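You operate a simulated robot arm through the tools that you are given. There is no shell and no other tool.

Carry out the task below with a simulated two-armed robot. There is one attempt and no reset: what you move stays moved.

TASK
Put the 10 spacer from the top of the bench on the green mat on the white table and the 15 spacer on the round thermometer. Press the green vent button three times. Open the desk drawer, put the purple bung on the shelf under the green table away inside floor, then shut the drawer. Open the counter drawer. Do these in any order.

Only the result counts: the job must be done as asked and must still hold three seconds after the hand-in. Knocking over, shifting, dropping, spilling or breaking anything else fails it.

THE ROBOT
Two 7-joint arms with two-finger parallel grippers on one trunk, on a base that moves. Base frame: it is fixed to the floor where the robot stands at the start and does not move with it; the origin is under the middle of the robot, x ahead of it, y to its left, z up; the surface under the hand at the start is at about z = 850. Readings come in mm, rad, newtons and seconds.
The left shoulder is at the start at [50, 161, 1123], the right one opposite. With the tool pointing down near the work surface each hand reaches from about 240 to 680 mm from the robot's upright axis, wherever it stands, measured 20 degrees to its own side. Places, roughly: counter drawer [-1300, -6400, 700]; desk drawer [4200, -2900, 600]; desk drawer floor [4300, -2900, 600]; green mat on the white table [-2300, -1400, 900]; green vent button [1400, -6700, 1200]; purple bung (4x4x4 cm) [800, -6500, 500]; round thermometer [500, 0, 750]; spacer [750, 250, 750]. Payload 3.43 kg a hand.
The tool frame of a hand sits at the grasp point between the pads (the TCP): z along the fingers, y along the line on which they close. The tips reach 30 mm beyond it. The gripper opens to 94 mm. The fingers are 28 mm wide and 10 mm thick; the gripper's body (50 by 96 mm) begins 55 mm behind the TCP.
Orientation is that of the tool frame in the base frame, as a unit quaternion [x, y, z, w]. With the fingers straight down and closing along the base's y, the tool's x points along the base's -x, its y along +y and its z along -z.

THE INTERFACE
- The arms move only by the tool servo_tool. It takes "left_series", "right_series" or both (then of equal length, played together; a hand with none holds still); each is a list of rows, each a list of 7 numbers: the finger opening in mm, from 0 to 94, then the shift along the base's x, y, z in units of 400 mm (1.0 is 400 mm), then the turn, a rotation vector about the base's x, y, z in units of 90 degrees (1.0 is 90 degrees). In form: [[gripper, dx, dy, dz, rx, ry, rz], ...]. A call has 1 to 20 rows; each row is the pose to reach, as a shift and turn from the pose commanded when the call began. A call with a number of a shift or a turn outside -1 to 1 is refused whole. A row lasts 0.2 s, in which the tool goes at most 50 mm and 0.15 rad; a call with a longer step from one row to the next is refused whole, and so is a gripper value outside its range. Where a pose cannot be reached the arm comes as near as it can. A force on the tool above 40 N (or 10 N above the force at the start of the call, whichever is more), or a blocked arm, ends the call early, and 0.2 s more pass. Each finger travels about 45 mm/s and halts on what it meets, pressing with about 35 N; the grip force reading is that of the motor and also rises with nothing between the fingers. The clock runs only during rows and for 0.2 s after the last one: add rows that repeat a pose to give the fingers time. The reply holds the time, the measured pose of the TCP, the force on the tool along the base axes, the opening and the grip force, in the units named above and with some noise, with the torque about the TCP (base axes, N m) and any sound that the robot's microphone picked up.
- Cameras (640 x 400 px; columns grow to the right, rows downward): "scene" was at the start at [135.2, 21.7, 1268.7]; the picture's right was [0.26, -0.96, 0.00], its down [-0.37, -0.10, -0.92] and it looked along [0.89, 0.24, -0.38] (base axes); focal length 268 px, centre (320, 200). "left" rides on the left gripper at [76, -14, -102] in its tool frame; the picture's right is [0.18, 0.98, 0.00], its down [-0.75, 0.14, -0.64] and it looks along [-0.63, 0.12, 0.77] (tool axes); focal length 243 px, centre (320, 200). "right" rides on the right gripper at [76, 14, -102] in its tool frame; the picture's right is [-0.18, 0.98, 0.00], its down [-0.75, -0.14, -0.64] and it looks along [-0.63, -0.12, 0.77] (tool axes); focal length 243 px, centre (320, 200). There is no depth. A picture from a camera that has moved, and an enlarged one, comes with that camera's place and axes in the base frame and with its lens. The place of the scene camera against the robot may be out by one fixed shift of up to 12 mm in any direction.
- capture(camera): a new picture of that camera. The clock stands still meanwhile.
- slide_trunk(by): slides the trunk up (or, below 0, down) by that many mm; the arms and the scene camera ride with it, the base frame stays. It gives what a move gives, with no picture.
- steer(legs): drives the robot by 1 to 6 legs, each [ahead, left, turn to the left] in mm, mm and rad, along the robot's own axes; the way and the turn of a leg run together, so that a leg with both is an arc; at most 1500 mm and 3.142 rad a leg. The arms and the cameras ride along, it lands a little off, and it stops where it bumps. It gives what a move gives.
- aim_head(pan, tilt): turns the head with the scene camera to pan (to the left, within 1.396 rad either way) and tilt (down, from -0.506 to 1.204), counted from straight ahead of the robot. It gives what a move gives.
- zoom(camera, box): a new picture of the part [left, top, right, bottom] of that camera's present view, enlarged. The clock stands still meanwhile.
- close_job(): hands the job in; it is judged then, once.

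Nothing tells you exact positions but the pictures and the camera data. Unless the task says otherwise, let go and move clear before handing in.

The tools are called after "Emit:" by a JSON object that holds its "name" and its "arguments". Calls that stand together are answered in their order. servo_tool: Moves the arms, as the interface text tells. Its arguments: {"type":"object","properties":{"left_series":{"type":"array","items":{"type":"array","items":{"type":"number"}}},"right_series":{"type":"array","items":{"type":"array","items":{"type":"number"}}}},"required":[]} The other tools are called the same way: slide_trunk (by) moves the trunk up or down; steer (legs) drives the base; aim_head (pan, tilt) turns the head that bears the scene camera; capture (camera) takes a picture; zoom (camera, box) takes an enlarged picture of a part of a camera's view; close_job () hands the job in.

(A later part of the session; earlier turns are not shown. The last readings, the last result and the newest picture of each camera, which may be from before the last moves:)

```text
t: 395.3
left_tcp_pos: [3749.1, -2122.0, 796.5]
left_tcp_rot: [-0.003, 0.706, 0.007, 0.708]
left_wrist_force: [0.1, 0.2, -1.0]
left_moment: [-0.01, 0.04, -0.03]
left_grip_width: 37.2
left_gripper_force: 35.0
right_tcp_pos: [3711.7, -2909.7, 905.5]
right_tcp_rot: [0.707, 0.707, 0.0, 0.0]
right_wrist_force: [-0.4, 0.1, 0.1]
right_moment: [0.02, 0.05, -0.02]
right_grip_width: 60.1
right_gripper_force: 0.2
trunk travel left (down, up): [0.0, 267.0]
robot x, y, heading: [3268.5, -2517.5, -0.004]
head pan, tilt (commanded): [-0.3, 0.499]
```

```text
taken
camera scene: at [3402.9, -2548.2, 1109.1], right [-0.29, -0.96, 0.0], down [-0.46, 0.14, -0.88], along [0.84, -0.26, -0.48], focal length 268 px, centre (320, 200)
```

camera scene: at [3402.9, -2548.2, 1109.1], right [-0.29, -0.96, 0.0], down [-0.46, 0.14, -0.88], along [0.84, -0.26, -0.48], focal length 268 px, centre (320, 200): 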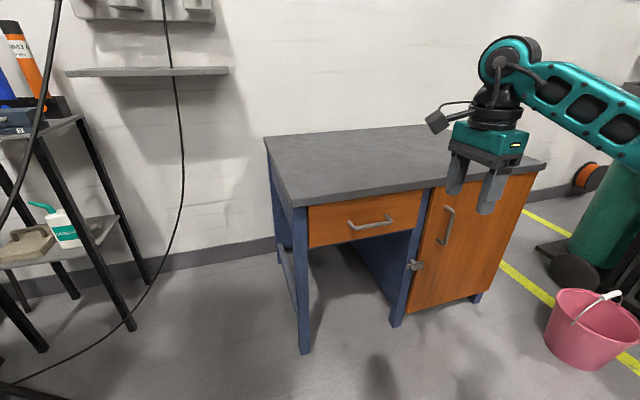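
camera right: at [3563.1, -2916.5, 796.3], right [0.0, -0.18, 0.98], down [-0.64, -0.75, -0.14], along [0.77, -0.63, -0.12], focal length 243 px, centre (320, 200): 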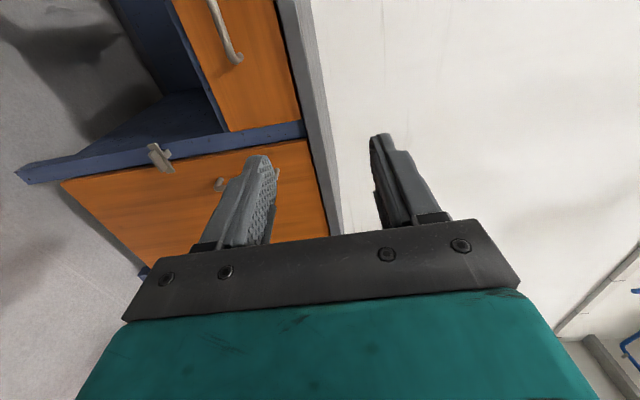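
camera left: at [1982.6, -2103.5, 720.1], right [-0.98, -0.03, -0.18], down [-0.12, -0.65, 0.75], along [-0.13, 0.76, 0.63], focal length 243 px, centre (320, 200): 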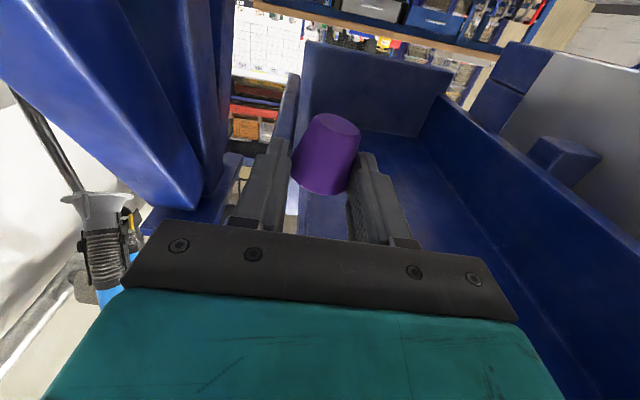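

Emit:
{"name": "servo_tool", "arguments": {"right_series": [[60, 0.02, 0, -0.02, 0, -0.083, 0], [60, 0.04, 0, -0.04, 0, -0.167, 0], [60, 0.06, 0, -0.06, 0, -0.25, 0], [60, 0.08, 0, -0.08, 0, -0.333, 0], [60, 0.1, 0, -0.1, 0, -0.417, 0], [60, 0.12, 0, -0.12, 0, -0.5, 0], [60, 0.14, 0, -0.14, 0, -0.583, 0], [60, 0.16, 0, -0.16, 0, -0.667, 0], [60, 0.18, 0, -0.18, 0, -0.75, 0], [60, 0.2, 0, -0.2, 0, -0.833, 0], [60, 0.2, 0, -0.22, 0, -0.917, 0], [60, 0.2, 0, -0.24, 0, -1.0, 0], [60, 0.2, 0, -0.24, 0, -1.0, 0]]}}

Emit:
{"name": "capture", "arguments": {"camera": "scene"}}

```text
t: 398.1
left_tcp_pos: [3748.2, -2121.8, 796.3]
left_tcp_rot: [-0.001, 0.706, 0.007, 0.708]
left_wrist_force: [0.2, 0.6, -0.5]
left_moment: [-0.01, 0.01, 0.04]
left_grip_width: 37.3
left_gripper_force: 35.0
right_tcp_pos: [3792.0, -2911.5, 809.2]
right_tcp_rot: [0.5, 0.499, 0.5, 0.5]
right_wrist_force: [-0.8, -0.5, -1.1]
right_moment: [0.03, 0.02, 0.02]
right_grip_width: 60.0
right_gripper_force: 0.1
right hand out of reach, approached as far as the arm can: row 10
trunk travel left (down, up): [0.0, 267.0]
robot x, y, heading: [3273.7, -2517.6, 0.001]
head pan, tilt (commanded): [-0.3, 0.499]
```

```text
taken
camera scene: at [3402.8, -2548.3, 1109.1], right [-0.29, -0.96, 0.0], down [-0.46, 0.14, -0.88], along [0.84, -0.26, -0.48], focal length 268 px, centre (320, 200)
```

scene: 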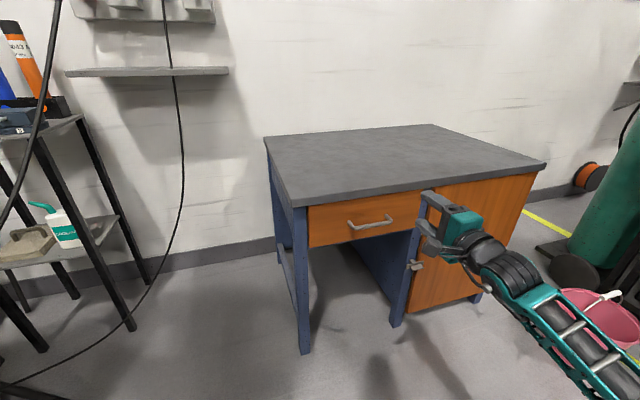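

That worked. Now I lower to the handle's height and look with the wrist camera.

Emit:
{"name": "servo_tool", "arguments": {"right_series": [[60, 0, 0.01, -0.08, 0, 0, 0], [60, 0, 0.02, -0.16, 0, 0, 0], [60, 0, 0.02, -0.24, 0, 0, 0], [60, 0, 0.02, -0.32, 0, 0, 0], [60, 0, 0.02, -0.4, 0, 0, 0], [60, 0, 0.02, -0.425, 0, 0, 0], [60, 0, 0.02, -0.425, 0, 0, 0]]}}

Emit:
{"name": "capture", "arguments": {"camera": "right"}}

Emit:
{"name": "capture", "arguments": {"camera": "scene"}}

```text
t: 399.7
left_tcp_pos: [3747.9, -2121.5, 797.4]
left_tcp_rot: [-0.003, 0.706, 0.008, 0.708]
left_wrist_force: [-0.3, -0.8, -0.3]
left_moment: [0.03, 0.0, -0.01]
left_grip_width: 37.1
left_gripper_force: 35.4
right_tcp_pos: [3791.4, -2903.0, 640.0]
right_tcp_rot: [0.499, 0.5, 0.501, 0.5]
right_wrist_force: [0.5, 0.7, 0.5]
right_moment: [-0.03, -0.01, 0.02]
right_grip_width: 59.9
right_gripper_force: 0.0
trunk travel left (down, up): [0.0, 267.0]
robot x, y, heading: [3271.3, -2520.6, 0.003]
head pan, tilt (commanded): [-0.3, 0.499]
```

```text
taken
camera right: at [3689.4, -2826.8, 654.8], right [0.0, -0.18, 0.98], down [-0.64, -0.75, -0.14], along [0.77, -0.63, -0.12], focal length 243 px, centre (320, 200)
```

right: 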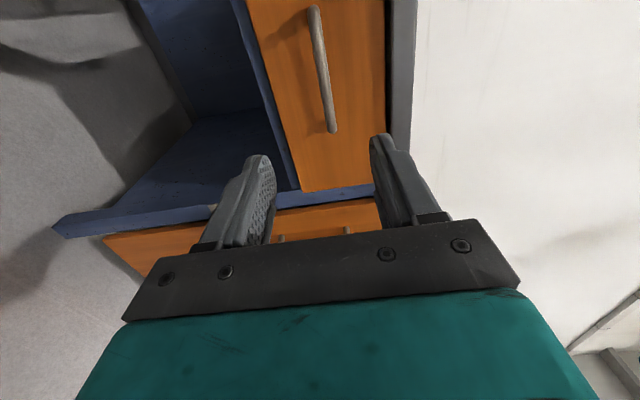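

```text
taken
camera scene: at [3402.9, -2548.3, 1109.1], right [-0.29, -0.96, 0.0], down [-0.46, 0.14, -0.88], along [0.84, -0.26, -0.48], focal length 268 px, centre (320, 200)
```

scene: 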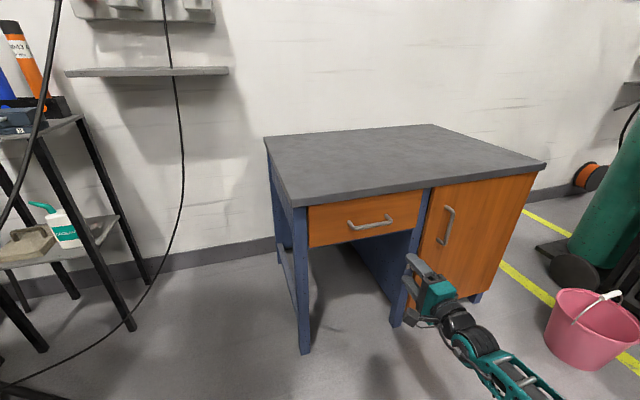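

The bar is at z≈645, centred at y≈-2905. I drive 130 mm nearer and re-measure its distance.

Emit:
{"name": "steer", "arguments": {"legs": [[130, 0, 0]]}}

Emit:
{"name": "capture", "arguments": {"camera": "right"}}

Emit:
{"name": "capture", "arguments": {"camera": "scene"}}

```text
t: 401.0
left_tcp_pos: [3881.0, -2119.4, 796.3]
left_tcp_rot: [-0.003, 0.706, 0.008, 0.708]
left_wrist_force: [0.4, -0.1, 0.8]
left_moment: [-0.01, 0.0, 0.01]
left_grip_width: 37.2
left_gripper_force: 35.0
right_tcp_pos: [3924.2, -2901.3, 640.4]
right_tcp_rot: [0.5, 0.5, 0.5, 0.499]
right_wrist_force: [0.2, 0.2, -0.6]
right_moment: [0.0, 0.01, -0.02]
right_grip_width: 60.0
right_gripper_force: 0.1
trunk travel left (down, up): [0.0, 267.0]
robot x, y, heading: [3402.7, -2519.3, 0.007]
head pan, tilt (commanded): [-0.3, 0.499]
```

```text
taken
camera right: at [3823.4, -2825.8, 655.1], right [0.0, -0.18, 0.98], down [-0.64, -0.75, -0.14], along [0.77, -0.63, -0.12], focal length 243 px, centre (320, 200)
```

right: 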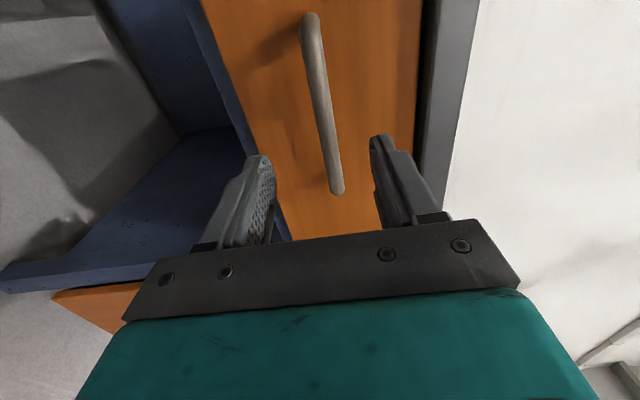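

```text
taken
camera scene: at [3536.3, -2547.7, 1109.1], right [-0.29, -0.96, 0.0], down [-0.46, 0.14, -0.88], along [0.84, -0.26, -0.48], focal length 268 px, centre (320, 200)
```

scene: 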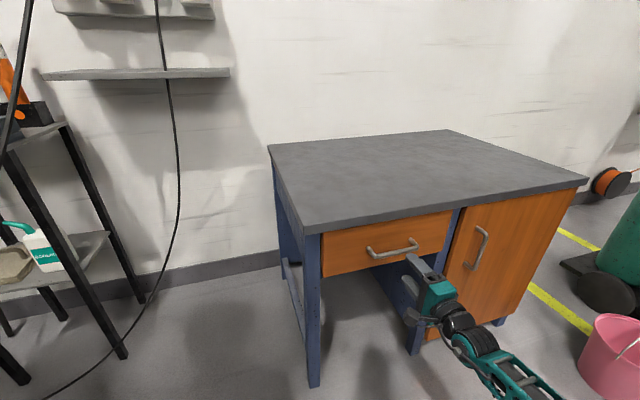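

The bar is at x≈4015, z≈645. I advance the open fingers 75 mm around it.

Emit:
{"name": "servo_tool", "arguments": {"right_series": [[60, 0.05, 0, 0.0125, 0, 0, 0], [60, 0.1, 0, 0.0125, 0, 0, 0], [60, 0.15, 0, 0.0125, 0, 0, 0], [60, 0.1875, 0, 0.0125, 0, 0, 0], [60, 0.1875, 0, 0.0125, 0, 0, 0]]}}

Emit:
{"name": "capture", "arguments": {"camera": "right"}}

Emit:
{"name": "zoom", "arguments": {"camera": "scene", "box": [320, 190, 480, 340]}}

```text
t: 402.2
left_tcp_pos: [3881.0, -2120.6, 795.4]
left_tcp_rot: [-0.003, 0.706, 0.008, 0.708]
left_wrist_force: [0.0, -0.5, 0.4]
left_moment: [0.01, 0.02, 0.01]
left_grip_width: 37.2
left_gripper_force: 35.2
right_tcp_pos: [4000.9, -2902.7, 645.9]
right_tcp_rot: [0.499, 0.501, 0.5, 0.5]
right_wrist_force: [0.2, 0.6, -0.1]
right_moment: [-0.02, 0.01, -0.01]
right_grip_width: 60.1
right_gripper_force: 0.2
trunk travel left (down, up): [0.0, 267.0]
robot x, y, heading: [3406.2, -2515.3, 0.005]
head pan, tilt (commanded): [-0.3, 0.499]
```

```text
taken
camera right: at [3898.4, -2825.9, 660.5], right [0.0, -0.18, 0.98], down [-0.64, -0.75, -0.14], along [0.77, -0.63, -0.12], focal length 243 px, centre (320, 200)
```

right: 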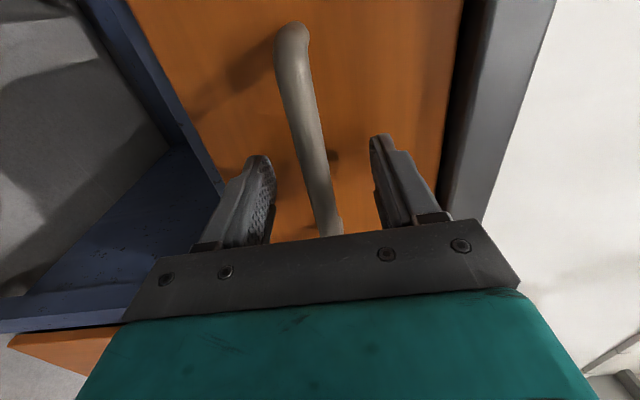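

```text
2.67 times, centred on (400, 265) of scene
camera zoom: at [3536.4, -2547.7, 1109.1], right [-0.29, -0.96, 0.0], down [-0.46, 0.14, -0.88], along [0.84, -0.26, -0.48], focal length 714 px, centre (107, 27)
```

zoom: 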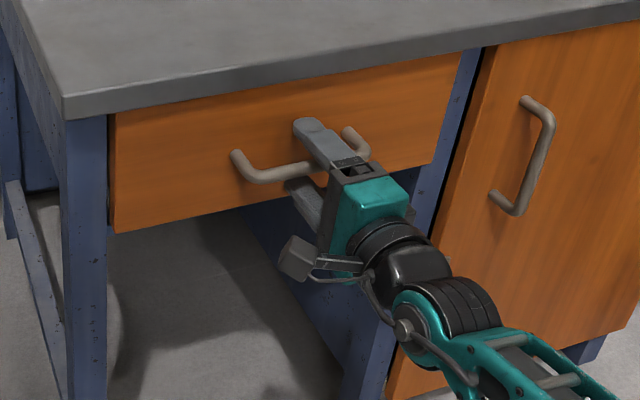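

Emit:
{"name": "servo_tool", "arguments": {"right_series": [[40, 0, 0, 0, 0, 0, 0], [20, 0, 0, 0, 0, 0, 0], [0, 0, 0, 0, 0, 0, 0], [0, 0, 0, 0, 0, 0, 0], [0, 0, 0, 0, 0, 0, 0], [0, 0, 0, 0, 0, 0, 0]]}}

Emit:
{"name": "servo_tool", "arguments": {"right_series": [[0, -0.025, 0, 0, 0, 0, 0], [0, -0.05, 0, 0, 0, 0, 0], [0, -0.075, 0, 0, 0, 0, 0], [0, -0.1, 0, 0, 0, 0, 0], [0, -0.1, 0, 0, 0, 0, 0]]}}

Emit:
{"name": "capture", "arguments": {"camera": "scene"}}

```text
t: 403.6
left_tcp_pos: [3881.3, -2119.5, 796.2]
left_tcp_rot: [-0.003, 0.706, 0.009, 0.708]
left_wrist_force: [-0.6, -0.4, 0.1]
left_moment: [0.02, 0.01, -0.03]
left_grip_width: 37.3
left_gripper_force: 34.6
right_tcp_pos: [3998.5, -2901.7, 646.2]
right_tcp_rot: [0.5, 0.501, 0.5, 0.499]
right_wrist_force: [-0.1, 0.1, -1.8]
right_moment: [-0.05, 0.01, 0.07]
right_grip_width: 18.2
right_gripper_force: 44.9
trunk travel left (down, up): [0.0, 267.0]
robot x, y, heading: [3402.6, -2513.8, 0.001]
head pan, tilt (commanded): [-0.3, 0.499]
```

```text
t: 404.8
left_tcp_pos: [3881.5, -2121.5, 797.5]
left_tcp_rot: [-0.003, 0.706, 0.007, 0.708]
left_wrist_force: [-0.5, -0.6, -1.0]
left_moment: [0.03, 0.01, 0.0]
left_grip_width: 37.1
left_gripper_force: 35.3
right_tcp_pos: [3960.6, -2902.6, 644.7]
right_tcp_rot: [0.5, 0.5, 0.5, 0.5]
right_wrist_force: [3.0, -4.8, -1.7]
right_moment: [-0.05, 0.03, 0.13]
right_grip_width: 18.4
right_gripper_force: 44.6
trunk travel left (down, up): [0.0, 267.0]
robot x, y, heading: [3407.4, -2517.8, 0.003]
head pan, tilt (commanded): [-0.3, 0.499]
```

```text
taken
camera scene: at [3536.6, -2548.1, 1109.0], right [-0.29, -0.96, 0.0], down [-0.46, 0.14, -0.88], along [0.84, -0.26, -0.48], focal length 268 px, centre (320, 200)
```

scene: 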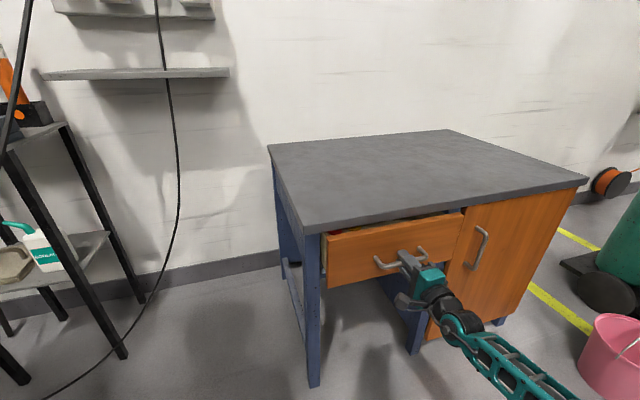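

The drawer slides. I keep pulling with the base.

Emit:
{"name": "steer", "arguments": {"legs": [[-130, 0, 0]]}}

Emit:
{"name": "steer", "arguments": {"legs": [[-80, 0, 0]]}}

Emit:
{"name": "capture", "arguments": {"camera": "scene"}}

```text
t: 406.1
left_tcp_pos: [3751.9, -2121.5, 796.9]
left_tcp_rot: [-0.003, 0.706, 0.007, 0.708]
left_wrist_force: [-0.1, 0.3, -1.2]
left_moment: [0.03, 0.02, 0.01]
left_grip_width: 37.1
left_gripper_force: 34.8
right_tcp_pos: [3829.1, -2901.3, 645.9]
right_tcp_rot: [0.5, 0.5, 0.5, 0.5]
right_wrist_force: [-5.8, 4.0, -0.1]
right_moment: [-0.05, -0.04, 0.38]
right_grip_width: 18.3
right_gripper_force: 45.1
trunk travel left (down, up): [0.0, 267.0]
robot x, y, heading: [3274.9, -2515.3, -0.002]
head pan, tilt (commanded): [-0.3, 0.499]
```

```text
t: 407.1
left_tcp_pos: [3673.1, -2122.5, 797.3]
left_tcp_rot: [-0.002, 0.706, 0.006, 0.708]
left_wrist_force: [-0.2, 0.5, -0.9]
left_moment: [0.01, -0.01, 0.03]
left_grip_width: 37.0
left_gripper_force: 34.9
right_tcp_pos: [3748.1, -2901.6, 645.4]
right_tcp_rot: [0.5, 0.5, 0.5, 0.5]
right_wrist_force: [-6.4, -1.2, 1.2]
right_moment: [-0.02, 0.01, 0.11]
right_grip_width: 18.2
right_gripper_force: 44.7
trunk travel left (down, up): [0.0, 267.0]
robot x, y, heading: [3191.4, -2518.2, 0.004]
head pan, tilt (commanded): [-0.3, 0.499]
```

```text
taken
camera scene: at [3326.0, -2548.2, 1109.2], right [-0.29, -0.96, 0.0], down [-0.46, 0.14, -0.88], along [0.84, -0.26, -0.48], focal length 268 px, centre (320, 200)
```

scene: 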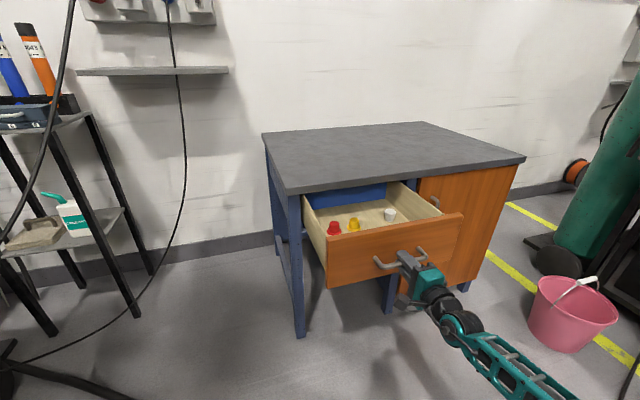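

Emit:
{"name": "servo_tool", "arguments": {"right_series": [[0, -0.03, 0, 0, 0, 0, 0], [0, -0.06, 0, 0, 0, 0, 0], [0, -0.09, 0, 0, 0, 0, 0], [0, -0.12, 0, 0, 0, 0, 0], [0, -0.12, 0, 0, 0, 0, 0]]}}

Emit:
{"name": "capture", "arguments": {"camera": "scene"}}

```text
t: 408.3
left_tcp_pos: [3671.5, -2122.3, 796.9]
left_tcp_rot: [-0.002, 0.706, 0.006, 0.708]
left_wrist_force: [0.1, 0.3, -0.3]
left_moment: [-0.02, 0.0, 0.03]
left_grip_width: 37.4
left_gripper_force: 34.8
right_tcp_pos: [3699.6, -2902.4, 645.3]
right_tcp_rot: [0.5, 0.5, 0.5, 0.5]
right_wrist_force: [2.5, -2.6, 3.4]
right_moment: [-0.01, 0.01, 0.43]
right_grip_width: 18.2
right_gripper_force: 45.2
trunk travel left (down, up): [0.0, 267.0]
robot x, y, heading: [3192.7, -2516.0, -0.001]
head pan, tilt (commanded): [-0.3, 0.499]
```

```text
taken
camera scene: at [3326.3, -2548.3, 1109.1], right [-0.29, -0.96, 0.0], down [-0.46, 0.14, -0.88], along [0.84, -0.26, -0.48], focal length 268 px, centre (320, 200)
```

scene: 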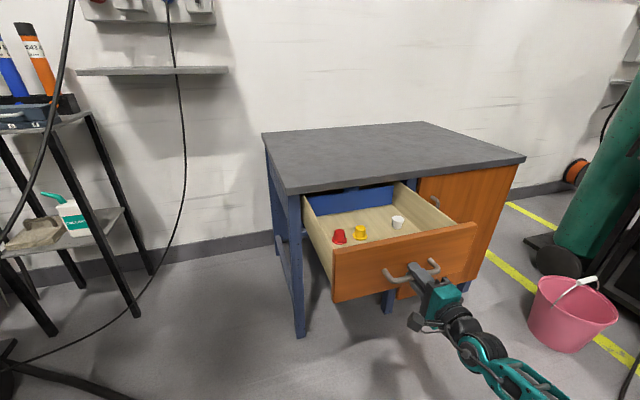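

Emit:
{"name": "servo_tool", "arguments": {"right_series": [[0, -0.02, 0, 0, 0, 0, 0], [0, -0.04, 0, 0, 0, 0, 0], [0, -0.06, 0, 0, 0, 0, 0], [0, -0.08, 0, 0, 0, 0, 0], [0, -0.1, 0, 0, 0, 0, 0]]}}

Emit:
{"name": "zoom", "arguments": {"camera": "scene", "box": [280, 170, 500, 310]}}

```text
t: 409.5
left_tcp_pos: [3673.0, -2121.5, 796.9]
left_tcp_rot: [-0.003, 0.706, 0.007, 0.708]
left_wrist_force: [0.7, 0.6, -0.1]
left_moment: [0.0, 0.0, 0.03]
left_grip_width: 37.4
left_gripper_force: 34.2
right_tcp_pos: [3659.8, -2901.2, 645.5]
right_tcp_rot: [0.501, 0.499, 0.5, 0.5]
right_wrist_force: [4.0, -1.3, 1.7]
right_moment: [-0.06, -0.04, -0.83]
right_grip_width: 18.3
right_gripper_force: 45.3
trunk travel left (down, up): [0.0, 267.0]
robot x, y, heading: [3192.1, -2517.9, 0.004]
head pan, tilt (commanded): [-0.3, 0.499]
```

```text
2.86 times, centred on (390, 240) of scene
camera zoom: at [3326.5, -2548.3, 1109.1], right [-0.29, -0.96, 0.0], down [-0.46, 0.14, -0.88], along [0.84, -0.26, -0.48], focal length 765 px, centre (120, 86)
```

zoom: 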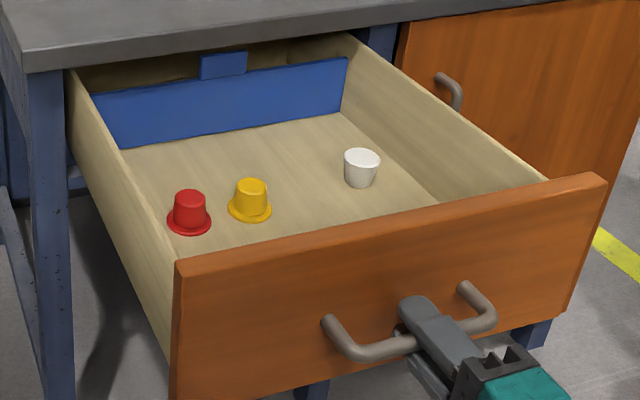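

The drawer opens fine (red, yellow and white bungs inside). The purple bung is held with its axis along the hand's side axis, so to stand it upright in the drawer I must first re-grip it from above: I will shut the drawer for now, set the bung on the clear desk top, then re-grasp it with a downward hand.

Emit:
{"name": "steer", "arguments": {"legs": [[200, 0, 0]]}}

Emit:
{"name": "steer", "arguments": {"legs": [[90, 0, 0]]}}

Emit:
{"name": "servo_tool", "arguments": {"right_series": [[0, 0.025, 0, 0, 0, 0, 0], [0, 0.05, 0, 0, 0, 0, 0], [0, 0.075, 0, 0, 0, 0, 0], [0, 0.1, 0, 0, 0, 0, 0], [0, 0.125, 0, 0, 0, 0, 0], [0, 0.125, 0, 0, 0, 0, 0]]}}

Emit:
{"name": "capture", "arguments": {"camera": "scene"}}

```text
t: 411.1
left_tcp_pos: [3870.6, -2121.4, 795.9]
left_tcp_rot: [-0.001, 0.706, 0.005, 0.708]
left_wrist_force: [-0.2, -0.3, -0.8]
left_moment: [0.02, -0.03, 0.02]
left_grip_width: 37.3
left_gripper_force: 35.4
right_tcp_pos: [3858.1, -2901.7, 644.3]
right_tcp_rot: [0.5, 0.501, 0.499, 0.499]
right_wrist_force: [5.5, 9.3, -0.9]
right_moment: [-0.07, 0.04, 0.31]
right_grip_width: 18.2
right_gripper_force: 45.1
trunk travel left (down, up): [0.0, 267.0]
robot x, y, heading: [3391.2, -2520.0, 0.002]
head pan, tilt (commanded): [-0.3, 0.499]
```

```text
t: 412.2
left_tcp_pos: [3960.5, -2123.2, 795.8]
left_tcp_rot: [0.0, 0.706, 0.006, 0.708]
left_wrist_force: [-0.5, 0.2, -0.1]
left_moment: [0.03, -0.01, 0.02]
left_grip_width: 37.1
left_gripper_force: 34.7
right_tcp_pos: [3947.3, -2903.0, 644.9]
right_tcp_rot: [0.502, 0.5, 0.5, 0.499]
right_wrist_force: [5.7, 9.2, -1.7]
right_moment: [-0.09, 0.02, -0.04]
right_grip_width: 18.2
right_gripper_force: 44.7
trunk travel left (down, up): [0.0, 267.0]
robot x, y, heading: [3482.0, -2520.2, 0.002]
head pan, tilt (commanded): [-0.3, 0.499]
```

```text
t: 413.6
left_tcp_pos: [3960.3, -2123.0, 796.7]
left_tcp_rot: [-0.001, 0.706, 0.006, 0.708]
left_wrist_force: [-0.2, 0.2, -0.3]
left_moment: [0.0, 0.04, -0.02]
left_grip_width: 37.2
left_gripper_force: 34.7
right_tcp_pos: [3998.7, -2901.7, 645.6]
right_tcp_rot: [0.501, 0.5, 0.5, 0.499]
right_wrist_force: [4.0, 4.7, -3.9]
right_moment: [-0.12, 0.04, 0.13]
right_grip_width: 18.2
right_gripper_force: 45.2
trunk travel left (down, up): [0.0, 267.0]
robot x, y, heading: [3480.8, -2522.6, -0.004]
head pan, tilt (commanded): [-0.3, 0.499]
```

```text
taken
camera scene: at [3614.5, -2548.7, 1109.0], right [-0.3, -0.95, 0.0], down [-0.46, 0.14, -0.88], along [0.84, -0.26, -0.48], focal length 268 px, centre (320, 200)
```

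scene: 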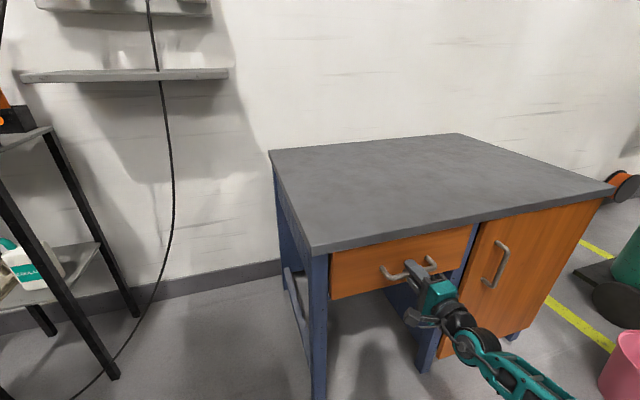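

The drawer is shut again. I release the handle, back off, and tuck the right hand pointing down.

Emit:
{"name": "servo_tool", "arguments": {"right_series": [[20, 0, 0, 0, 0, 0, 0], [40, 0, 0, 0, 0, 0, 0], [60, 0, 0, 0, 0, 0, 0], [60, 0, 0, 0, 0, 0, 0], [60, -0.05, 0, 0, 0, 0, 0], [60, -0.1, 0, 0, 0, 0, 0], [60, -0.15, 0, 0, 0, 0, 0]]}}

Emit:
{"name": "steer", "arguments": {"legs": [[-300, 0, 0]]}}

Emit:
{"name": "servo_tool", "arguments": {"right_series": [[60, 0, 0, 0.1, 0, 0, 0], [60, 0, 0, 0.2, 0, 0, 0], [60, 0, 0, 0.3, 0, 0, 0], [60, 0, 0, 0.4, 0, 0, 0], [60, 0, 0, 0.5, 0, 0.083, 0], [60, -0.03, 0, 0.55, 0, 0.167, 0], [60, -0.06, 0, 0.6, 0, 0.25, 0], [60, -0.09, 0, 0.65, 0, 0.333, 0], [60, -0.12, 0, 0.68, 0, 0.417, 0], [60, -0.15, 0, 0.7, 0, 0.5, 0], [60, -0.18, 0, 0.72, 0, 0.583, 0], [60, -0.2, 0, 0.74, 0, 0.667, 0], [60, -0.2, 0, 0.76, 0, 0.75, 0], [60, -0.2, 0, 0.78, 0, 0.833, 0], [60, -0.2, 0, 0.8, 0, 0.917, 0], [60, -0.2, 0, 0.8, 0, 1.0, 0], [60, -0.2, 0, 0.8, 0, 1.0, 0]]}}

Emit:
{"name": "capture", "arguments": {"camera": "scene"}}

```text
t: 415.2
left_tcp_pos: [3960.5, -2123.9, 796.9]
left_tcp_rot: [-0.001, 0.706, 0.005, 0.708]
left_wrist_force: [-0.8, 0.7, -1.5]
left_moment: [0.0, -0.01, 0.0]
left_grip_width: 37.0
left_gripper_force: 34.4
right_tcp_pos: [3936.4, -2901.0, 646.2]
right_tcp_rot: [0.5, 0.5, 0.5, 0.5]
right_wrist_force: [0.7, -1.0, -0.4]
right_moment: [0.03, -0.02, -0.04]
right_grip_width: 59.9
right_gripper_force: 0.0
trunk travel left (down, up): [0.0, 267.0]
robot x, y, heading: [3482.0, -2522.4, -0.004]
head pan, tilt (commanded): [-0.3, 0.499]
```

```text
t: 417.2
left_tcp_pos: [3670.6, -2123.1, 798.5]
left_tcp_rot: [0.0, 0.706, 0.004, 0.708]
left_wrist_force: [0.0, 0.3, -1.1]
left_moment: [-0.01, -0.02, 0.01]
left_grip_width: 37.3
left_gripper_force: 35.6
right_tcp_pos: [3644.6, -2900.3, 645.4]
right_tcp_rot: [0.5, 0.499, 0.5, 0.501]
right_wrist_force: [-0.1, 0.7, -0.1]
right_moment: [-0.02, 0.0, -0.01]
right_grip_width: 60.1
right_gripper_force: 0.1
trunk travel left (down, up): [0.0, 267.0]
robot x, y, heading: [3191.0, -2518.5, 0.001]
head pan, tilt (commanded): [-0.3, 0.499]
```

```text
t: 420.8
left_tcp_pos: [3670.9, -2123.6, 795.9]
left_tcp_rot: [-0.001, 0.706, 0.005, 0.708]
left_wrist_force: [0.4, -0.3, 0.2]
left_moment: [-0.01, 0.0, 0.02]
left_grip_width: 37.1
left_gripper_force: 35.2
right_tcp_pos: [3565.4, -2900.6, 965.8]
right_tcp_rot: [0.708, 0.706, -0.001, 0.0]
right_wrist_force: [0.1, -0.6, 0.1]
right_moment: [0.02, -0.02, -0.01]
right_grip_width: 59.9
right_gripper_force: 0.0
trunk travel left (down, up): [0.0, 267.0]
robot x, y, heading: [3194.8, -2515.8, -0.006]
head pan, tilt (commanded): [-0.3, 0.499]
```

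```text
taken
camera scene: at [3322.7, -2548.1, 1109.1], right [-0.3, -0.95, 0.0], down [-0.46, 0.14, -0.88], along [0.84, -0.26, -0.48], focal length 268 px, centre (320, 200)
```

scene: 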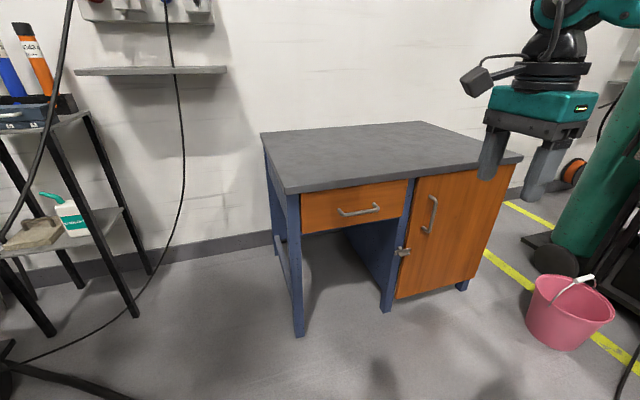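

Emit:
{"name": "servo_tool", "arguments": {"left_series": [[10, 0, 0, 0.05, 0, 0, 0], [10, 0, 0, 0.1, 0, 0, 0], [10, 0, 0, 0.1, 0, 0, 0]]}}

Emit:
{"name": "steer", "arguments": {"legs": [[250, -200, 0], [0, -260, -0.25]]}}

Emit:
{"name": "aim_head", "arguments": {"pan": 0.3, "tilt": 0.5}}

Emit:
{"name": "capture", "arguments": {"camera": "scene"}}

Emit:
{"name": "capture", "arguments": {"camera": "left"}}

```text
t: 421.6
left_tcp_pos: [3668.6, -2124.3, 837.0]
left_tcp_rot: [0.0, 0.706, 0.004, 0.708]
left_wrist_force: [-1.0, -0.5, -0.6]
left_moment: [0.02, 0.01, 0.0]
left_grip_width: 37.4
left_gripper_force: 34.8
right_tcp_pos: [3565.4, -2901.2, 965.0]
right_tcp_rot: [0.707, 0.707, -0.001, 0.0]
right_wrist_force: [-0.5, -0.2, -0.3]
right_moment: [-0.03, -0.04, 0.01]
right_grip_width: 59.9
right_gripper_force: 0.1
trunk travel left (down, up): [0.0, 267.0]
robot x, y, heading: [3187.0, -2519.4, -0.003]
head pan, tilt (commanded): [-0.3, 0.499]
```

```text
t: 426.4
left_tcp_pos: [3970.9, -2701.1, 836.8]
left_tcp_rot: [0.087, 0.701, -0.082, 0.703]
left_wrist_force: [0.5, -0.8, 0.2]
left_moment: [0.01, -0.01, 0.02]
left_grip_width: 37.2
left_gripper_force: 34.6
right_tcp_pos: [3680.3, -3429.8, 965.0]
right_tcp_rot: [0.789, 0.614, -0.001, 0.001]
right_wrist_force: [0.2, 1.1, 0.1]
right_moment: [0.02, 0.03, -0.02]
right_grip_width: 59.8
right_gripper_force: 0.1
trunk travel left (down, up): [0.0, 267.0]
robot x, y, heading: [3408.3, -2963.0, -0.253]
head pan, tilt (commanded): [-0.3, 0.499]
```

```text
t: 427.4
left_tcp_pos: [3969.7, -2701.9, 836.4]
left_tcp_rot: [0.086, 0.701, -0.083, 0.703]
left_wrist_force: [0.0, -0.4, -0.8]
left_moment: [0.0, 0.04, 0.0]
left_grip_width: 37.0
left_gripper_force: 35.2
right_tcp_pos: [3679.1, -3428.7, 965.2]
right_tcp_rot: [0.789, 0.614, -0.001, 0.002]
right_wrist_force: [-0.1, 0.0, -0.5]
right_moment: [0.04, -0.02, -0.01]
right_grip_width: 60.1
right_gripper_force: 0.0
trunk travel left (down, up): [0.0, 267.0]
robot x, y, heading: [3410.9, -2968.4, -0.248]
head pan, tilt (commanded): [0.3, 0.499]
```

```text
taken
camera scene: at [3544.3, -2973.9, 1109.1], right [0.05, -1.0, 0.0], down [-0.48, -0.02, -0.88], along [0.88, 0.04, -0.48], focal length 268 px, centre (320, 200)
```

scene: 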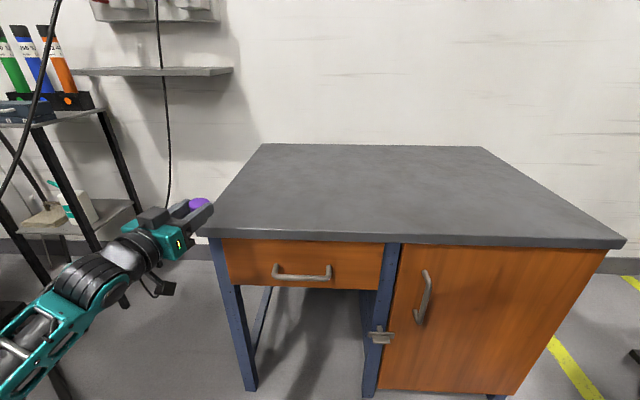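

```text
taken
camera left: at [3866.0, -2690.2, 760.0], right [0.23, 0.96, -0.18], down [-0.59, 0.28, 0.75], along [0.77, -0.07, 0.63], focal length 243 px, centre (320, 200)
```

left: 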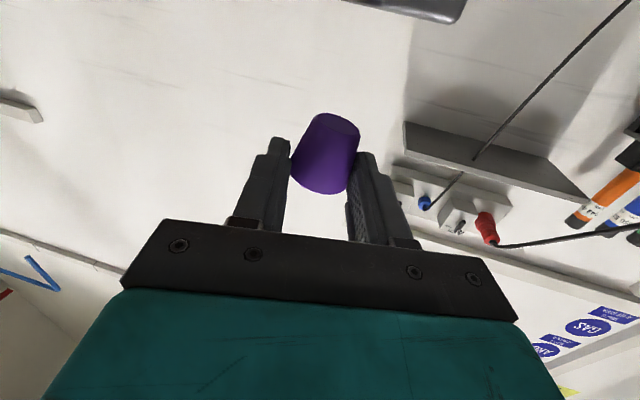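

Emit:
{"name": "steer", "arguments": {"legs": [[90, -50, 0]]}}

Emit:
{"name": "servo_tool", "arguments": {"left_series": [[10, 0.06, -0.015, 0, 0, 0, 0], [10, 0.12, -0.03, 0, 0, 0, 0], [10, 0.12, -0.03, -0.04, 0, 0, 0], [10, 0.12, -0.03, -0.08, 0, 0, 0], [10, 0.12, -0.03, -0.08, 0, 0, 0]]}}

Emit:
{"name": "capture", "arguments": {"camera": "scene"}}

Emit:
{"name": "capture", "arguments": {"camera": "left"}}

```text
t: 428.6
left_tcp_pos: [4043.0, -2770.4, 837.8]
left_tcp_rot: [0.086, 0.701, -0.081, 0.703]
left_wrist_force: [-0.3, 0.7, 0.1]
left_moment: [0.0, 0.02, 0.01]
left_grip_width: 37.1
left_gripper_force: 35.2
right_tcp_pos: [3753.1, -3497.1, 965.6]
right_tcp_rot: [0.789, 0.614, 0.0, 0.001]
right_wrist_force: [-0.2, 0.1, -0.5]
right_moment: [0.04, -0.02, 0.03]
right_grip_width: 59.9
right_gripper_force: 0.0
trunk travel left (down, up): [0.0, 267.0]
robot x, y, heading: [3485.0, -3034.1, -0.248]
head pan, tilt (commanded): [0.3, 0.499]
```

```text
t: 429.8
left_tcp_pos: [4090.7, -2781.1, 805.2]
left_tcp_rot: [0.086, 0.701, -0.081, 0.703]
left_wrist_force: [0.1, -0.3, -0.3]
left_moment: [0.0, 0.02, 0.0]
left_grip_width: 37.2
left_gripper_force: 35.0
right_tcp_pos: [3752.9, -3497.7, 966.4]
right_tcp_rot: [0.789, 0.614, -0.001, 0.001]
right_wrist_force: [0.2, -0.5, 0.0]
right_moment: [-0.01, 0.03, -0.02]
right_grip_width: 60.0
right_gripper_force: 0.0
trunk travel left (down, up): [0.0, 267.0]
robot x, y, heading: [3483.4, -3036.8, -0.249]
head pan, tilt (commanded): [0.3, 0.499]
```

```text
taken
camera scene: at [3617.8, -3043.4, 1109.1], right [0.05, -1.0, 0.0], down [-0.48, -0.02, -0.88], along [0.88, 0.05, -0.48], focal length 268 px, centre (320, 200)
```

scene: 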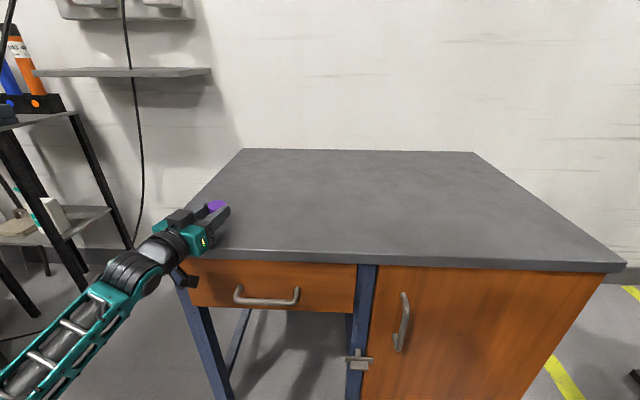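

```text
taken
camera left: at [3986.1, -2770.6, 728.2], right [0.23, 0.96, -0.18], down [-0.59, 0.28, 0.75], along [0.77, -0.07, 0.63], focal length 243 px, centre (320, 200)
```

left: 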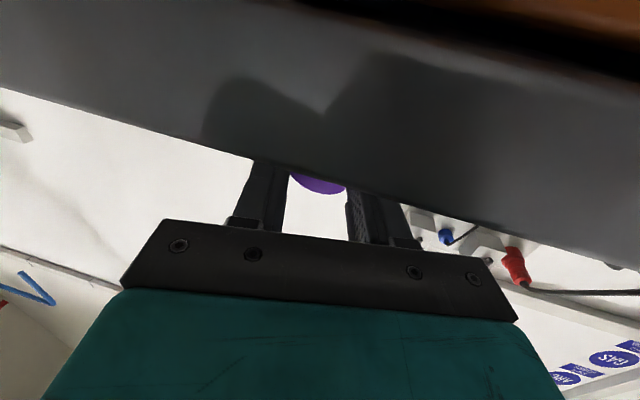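

Emit:
{"name": "servo_tool", "arguments": {"left_series": [[10, 0, 0, -0.01, 0, 0, 0], [10, 0, 0, -0.02, 0, 0, 0], [10, 0, 0, -0.02, 0, 0, 0]]}}

Emit:
{"name": "zoom", "arguments": {"camera": "scene", "box": [150, 180, 270, 280]}}

Emit:
{"name": "servo_tool", "arguments": {"left_series": [[10, 0, 0, -0.01, 0, 0, 0], [10, 0, 0, -0.01, 0, 0, 0]]}}

Emit:
{"name": "servo_tool", "arguments": {"left_series": [[10, 0, 0, -0.01, 0, 0, 0], [10, 0, 0, -0.01, 0, 0, 0]]}}

```text
t: 430.6
left_tcp_pos: [4090.6, -2779.5, 797.2]
left_tcp_rot: [0.085, 0.701, -0.081, 0.703]
left_wrist_force: [-0.7, -0.5, -0.5]
left_moment: [0.05, 0.04, 0.02]
left_grip_width: 37.2
left_gripper_force: 35.1
right_tcp_pos: [3754.2, -3498.2, 965.5]
right_tcp_rot: [0.788, 0.615, -0.001, 0.001]
right_wrist_force: [-0.5, -0.8, -0.1]
right_moment: [0.01, 0.03, -0.01]
right_grip_width: 60.0
right_gripper_force: 0.1
trunk travel left (down, up): [0.0, 267.0]
robot x, y, heading: [3480.0, -3031.2, -0.248]
head pan, tilt (commanded): [0.3, 0.499]
```

```text
4.00 times, centred on (210, 230) of scene
camera zoom: at [3617.8, -3043.4, 1109.1], right [0.05, -1.0, 0.0], down [-0.48, -0.02, -0.88], along [0.88, 0.05, -0.48], focal length 1071 px, centre (760, 80)
```

zoom: 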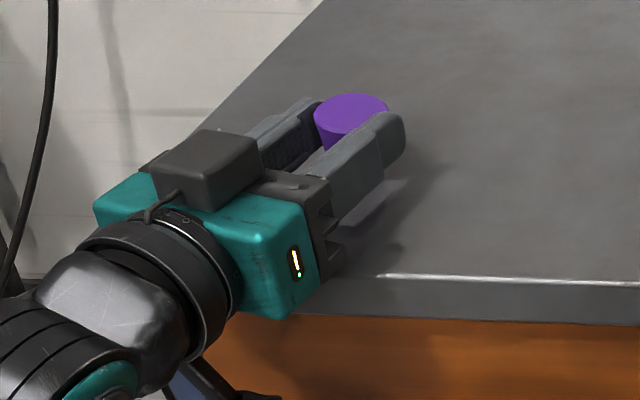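

```text
t: 431.2
left_tcp_pos: [4091.1, -2781.0, 792.4]
left_tcp_rot: [0.085, 0.701, -0.081, 0.703]
left_wrist_force: [-0.4, 1.3, -0.8]
left_moment: [-0.01, 0.05, -0.02]
left_grip_width: 37.0
left_gripper_force: 35.2
right_tcp_pos: [3754.4, -3497.3, 966.2]
right_tcp_rot: [0.788, 0.615, 0.0, 0.0]
right_wrist_force: [-0.3, 0.4, 0.3]
right_moment: [0.03, 0.01, 0.0]
right_grip_width: 60.0
right_gripper_force: 0.1
trunk travel left (down, up): [0.0, 267.0]
robot x, y, heading: [3478.6, -3036.6, -0.243]
head pan, tilt (commanded): [0.3, 0.499]
```

```text
t: 431.8
left_tcp_pos: [4091.8, -2781.4, 787.8]
left_tcp_rot: [0.086, 0.701, -0.081, 0.703]
left_wrist_force: [-0.4, -0.2, -1.1]
left_moment: [-0.02, 0.02, 0.01]
left_grip_width: 37.2
left_gripper_force: 35.2
right_tcp_pos: [3752.3, -3497.8, 966.1]
right_tcp_rot: [0.788, 0.615, -0.001, 0.001]
right_wrist_force: [0.3, 0.9, 0.4]
right_moment: [0.02, 0.02, 0.03]
right_grip_width: 60.1
right_gripper_force: 0.0
trunk travel left (down, up): [0.0, 267.0]
robot x, y, heading: [3483.8, -3036.1, -0.246]
head pan, tilt (commanded): [0.3, 0.499]
```

Emit:
{"name": "servo_tool", "arguments": {"left_series": [[10, 0, 0, -0.01, 0, 0, 0], [10, 0, 0, -0.01, 0, 0, 0]]}}

Emit:
{"name": "servo_tool", "arguments": {"left_series": [[10, 0, 0, -0.01, 0, 0, 0], [10, 0, 0, -0.01, 0, 0, 0]]}}

Emit:
{"name": "zoom", "arguments": {"camera": "scene", "box": [150, 180, 270, 280]}}

Emit:
{"name": "capture", "arguments": {"camera": "left"}}

```text
t: 432.4
left_tcp_pos: [4090.8, -2781.1, 789.2]
left_tcp_rot: [0.086, 0.699, -0.081, 0.706]
left_wrist_force: [1.3, -0.2, 8.0]
left_moment: [-0.15, -0.23, 0.06]
left_grip_width: 37.3
left_gripper_force: 35.5
right_tcp_pos: [3754.1, -3497.7, 965.9]
right_tcp_rot: [0.789, 0.615, -0.001, 0.0]
right_wrist_force: [0.4, 0.3, 0.1]
right_moment: [-0.02, -0.01, -0.02]
right_grip_width: 60.1
right_gripper_force: 0.0
trunk travel left (down, up): [0.0, 267.0]
robot x, y, heading: [3482.8, -3034.4, -0.247]
head pan, tilt (commanded): [0.3, 0.499]
```

```text
t: 433.0
left_tcp_pos: [4090.7, -2780.7, 788.0]
left_tcp_rot: [0.087, 0.696, -0.081, 0.708]
left_wrist_force: [4.1, 1.7, 23.1]
left_moment: [-0.26, -0.66, 0.14]
left_grip_width: 37.2
left_gripper_force: 34.7
right_tcp_pos: [3752.5, -3498.1, 966.5]
right_tcp_rot: [0.788, 0.616, 0.001, 0.0]
right_wrist_force: [0.1, 0.5, -0.5]
right_moment: [0.01, 0.0, 0.05]
right_grip_width: 59.9
right_gripper_force: 0.0
trunk travel left (down, up): [0.0, 267.0]
robot x, y, heading: [3480.6, -3033.7, -0.246]
head pan, tilt (commanded): [0.3, 0.499]
```

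```text
4.00 times, centred on (210, 230) of scene
camera zoom: at [3616.1, -3044.1, 1109.6], right [0.05, -1.0, 0.0], down [-0.48, -0.02, -0.88], along [0.88, 0.05, -0.48], focal length 1071 px, centre (760, 80)
```

zoom: 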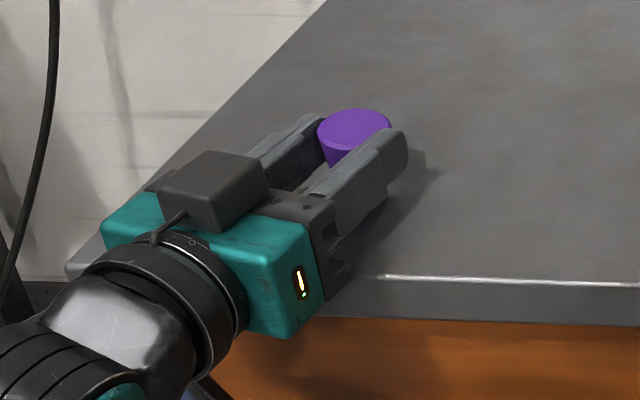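

```text
taken
camera left: at [3987.0, -2770.4, 709.5], right [0.23, 0.96, -0.17], down [-0.6, 0.28, 0.74], along [0.76, -0.07, 0.64], focal length 243 px, centre (320, 200)
```

left: 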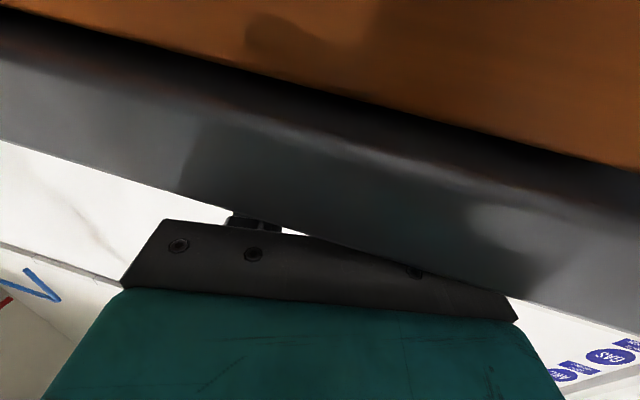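

Contact with the desk top at TCP z≈788 (desk top ≈758). I ease off and release the bung upright on the desk.

Emit:
{"name": "servo_tool", "arguments": {"left_series": [[10, 0, 0, 0.008, 0, 0, 0], [10, 0, 0, 0.008, 0, 0, 0]]}}

Emit:
{"name": "servo_tool", "arguments": {"left_series": [[40, 0, 0, 0, 0, 0, 0], [46, 0, 0, 0, 0, 0, 0], [54, 0, 0, 0, 0, 0, 0], [64, 0, 0, 0, 0, 0, 0], [70, 0, 0, 0, 0, 0, 0], [70, 0, 0, 0, 0, 0, 0]]}}

Emit:
{"name": "zoom", "arguments": {"camera": "scene", "box": [150, 180, 270, 280]}}

```text
t: 433.6
left_tcp_pos: [4088.9, -2781.8, 788.2]
left_tcp_rot: [0.086, 0.698, -0.081, 0.706]
left_wrist_force: [3.0, 2.6, 18.0]
left_moment: [-0.16, -0.45, 0.09]
left_grip_width: 37.2
left_gripper_force: 34.9
right_tcp_pos: [3752.8, -3498.3, 966.6]
right_tcp_rot: [0.789, 0.615, 0.001, 0.001]
right_wrist_force: [0.2, -0.2, 0.3]
right_moment: [-0.03, -0.01, 0.01]
right_grip_width: 60.2
right_gripper_force: 0.1
trunk travel left (down, up): [0.0, 267.0]
robot x, y, heading: [3483.6, -3034.9, -0.242]
head pan, tilt (commanded): [0.3, 0.499]
```

```text
t: 435.0
left_tcp_pos: [4091.3, -2781.2, 785.4]
left_tcp_rot: [0.086, 0.701, -0.081, 0.704]
left_wrist_force: [-5.8, 1.4, 11.8]
left_moment: [-0.14, 0.88, -0.16]
left_grip_width: 70.1
left_gripper_force: 0.0
right_tcp_pos: [3752.3, -3497.1, 966.1]
right_tcp_rot: [0.789, 0.614, 0.0, 0.001]
right_wrist_force: [0.1, -0.4, -0.4]
right_moment: [-0.01, -0.04, 0.04]
right_grip_width: 60.1
right_gripper_force: 0.1
trunk travel left (down, up): [0.0, 267.0]
robot x, y, heading: [3482.8, -3034.2, -0.255]
head pan, tilt (commanded): [0.3, 0.499]
```

```text
4.00 times, centred on (210, 230) of scene
camera zoom: at [3616.4, -3043.8, 1109.3], right [0.05, -1.0, 0.0], down [-0.48, -0.02, -0.88], along [0.88, 0.05, -0.48], focal length 1071 px, centre (760, 80)
```

zoom: 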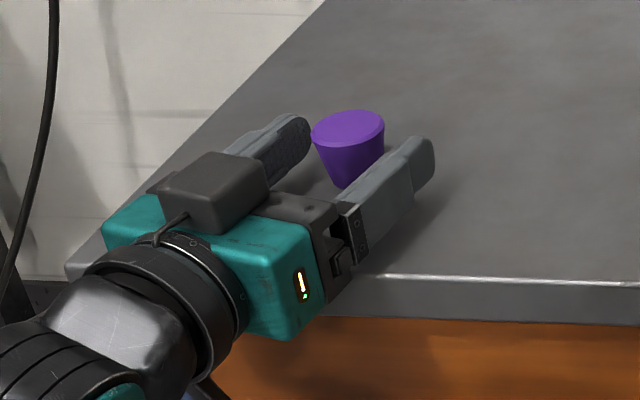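

The bung stands upright on the desk. I lift the open fingers a little and back the base straight away from it.

Emit:
{"name": "servo_tool", "arguments": {"left_series": [[70, 0, 0, 0.012, 0, 0, 0], [70, 0, 0, 0.02, 0, 0, 0], [70, 0, 0, 0.02, 0, 0, 0]]}}

Emit:
{"name": "steer", "arguments": {"legs": [[-200, 0, 0]]}}

Emit:
{"name": "capture", "arguments": {"camera": "scene"}}

Emit:
{"name": "capture", "arguments": {"camera": "left"}}

```text
t: 435.8
left_tcp_pos: [4091.6, -2780.9, 791.4]
left_tcp_rot: [0.086, 0.701, -0.081, 0.703]
left_wrist_force: [0.3, -0.8, 0.4]
left_moment: [0.0, 0.01, -0.01]
left_grip_width: 69.9
left_gripper_force: 0.0
right_tcp_pos: [3753.7, -3497.5, 965.2]
right_tcp_rot: [0.788, 0.615, 0.0, 0.001]
right_wrist_force: [0.9, 0.0, -0.8]
right_moment: [0.0, 0.01, -0.02]
right_grip_width: 59.8
right_gripper_force: 0.0
trunk travel left (down, up): [0.0, 267.0]
robot x, y, heading: [3480.8, -3031.8, -0.249]
head pan, tilt (commanded): [0.3, 0.499]
```

```text
t: 437.4
left_tcp_pos: [3899.8, -2733.6, 791.6]
left_tcp_rot: [0.086, 0.701, -0.082, 0.703]
left_wrist_force: [-0.3, -0.3, -0.4]
left_moment: [0.04, -0.04, -0.01]
left_grip_width: 70.1
left_gripper_force: 0.1
right_tcp_pos: [3562.7, -3448.8, 964.9]
right_tcp_rot: [0.789, 0.615, -0.001, 0.0]
right_wrist_force: [-0.9, 0.2, -0.3]
right_moment: [-0.01, 0.04, 0.03]
right_grip_width: 59.9
right_gripper_force: 0.0
trunk travel left (down, up): [0.0, 267.0]
robot x, y, heading: [3292.2, -2988.3, -0.247]
head pan, tilt (commanded): [0.3, 0.499]
```

```text
taken
camera scene: at [3427.0, -2995.2, 1109.1], right [0.05, -1.0, 0.0], down [-0.48, -0.02, -0.88], along [0.88, 0.05, -0.48], focal length 268 px, centre (320, 200)
```

scene: 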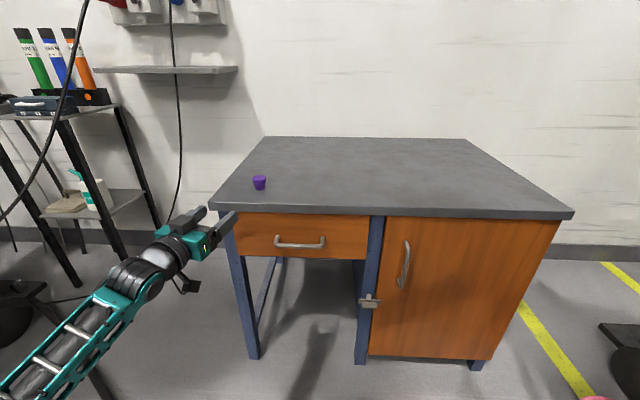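

```text
taken
camera left: at [3796.2, -2722.6, 715.4], right [0.23, 0.96, -0.18], down [-0.59, 0.28, 0.75], along [0.77, -0.07, 0.63], focal length 243 px, centre (320, 200)
```

left: 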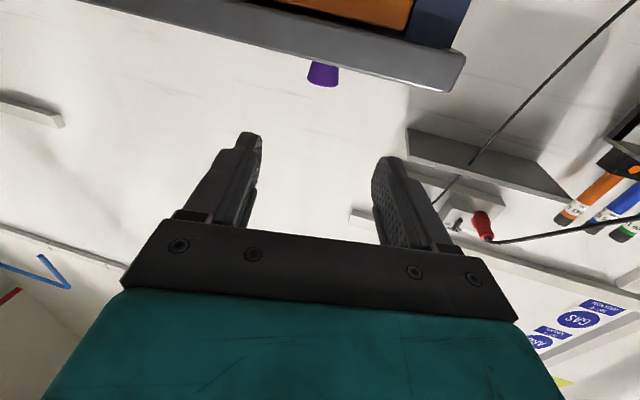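

The bung stands at about [4107, -2780] on the desk. Now I go back to the drawer handle with the right hand, this time to open it about 240 mm so the same hand can then take the bung from above and set it in.

Emit:
{"name": "steer", "arguments": {"legs": [[0, 470, 0.247]]}}

Emit:
{"name": "aim_head", "arguments": {"pan": -0.3, "tilt": 0.5}}

Emit:
{"name": "capture", "arguments": {"camera": "scene"}}

```text
t: 442.0
left_tcp_pos: [3876.7, -2129.3, 792.9]
left_tcp_rot: [-0.002, 0.706, 0.007, 0.708]
left_wrist_force: [-0.1, 0.4, 0.1]
left_moment: [0.02, 0.0, 0.01]
left_grip_width: 69.8
left_gripper_force: 0.1
right_tcp_pos: [3726.6, -2908.2, 965.7]
right_tcp_rot: [0.706, 0.708, -0.001, 0.0]
right_wrist_force: [0.4, 0.5, -0.4]
right_moment: [0.0, -0.01, -0.02]
right_grip_width: 60.2
right_gripper_force: 0.1
trunk travel left (down, up): [0.0, 267.0]
robot x, y, heading: [3348.4, -2525.4, 0.003]
head pan, tilt (commanded): [0.3, 0.499]
```

```text
t: 443.0
left_tcp_pos: [3875.9, -2131.0, 791.9]
left_tcp_rot: [-0.002, 0.706, 0.007, 0.708]
left_wrist_force: [0.6, -0.2, 0.1]
left_moment: [-0.03, 0.01, 0.03]
left_grip_width: 70.0
left_gripper_force: 0.0
right_tcp_pos: [3725.9, -2906.7, 965.8]
right_tcp_rot: [0.706, 0.708, -0.001, 0.001]
right_wrist_force: [-0.4, 0.2, 0.2]
right_moment: [0.0, -0.01, -0.01]
right_grip_width: 60.1
right_gripper_force: 0.1
trunk travel left (down, up): [0.0, 267.0]
robot x, y, heading: [3349.9, -2523.4, 0.004]
head pan, tilt (commanded): [-0.3, 0.499]
```

```text
taken
camera scene: at [3481.6, -2556.2, 1109.1], right [-0.29, -0.96, 0.0], down [-0.46, 0.14, -0.88], along [0.84, -0.26, -0.48], focal length 268 px, centre (320, 200)
```

scene: 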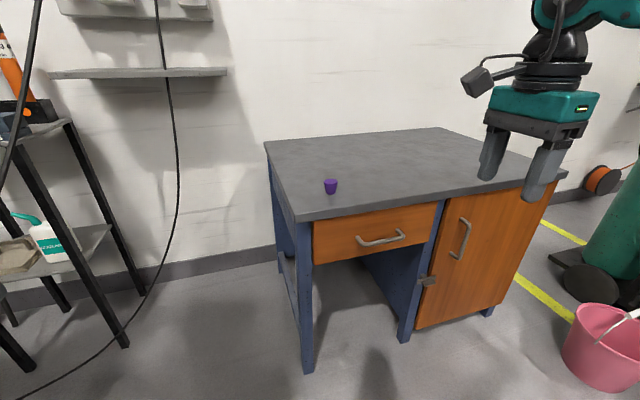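

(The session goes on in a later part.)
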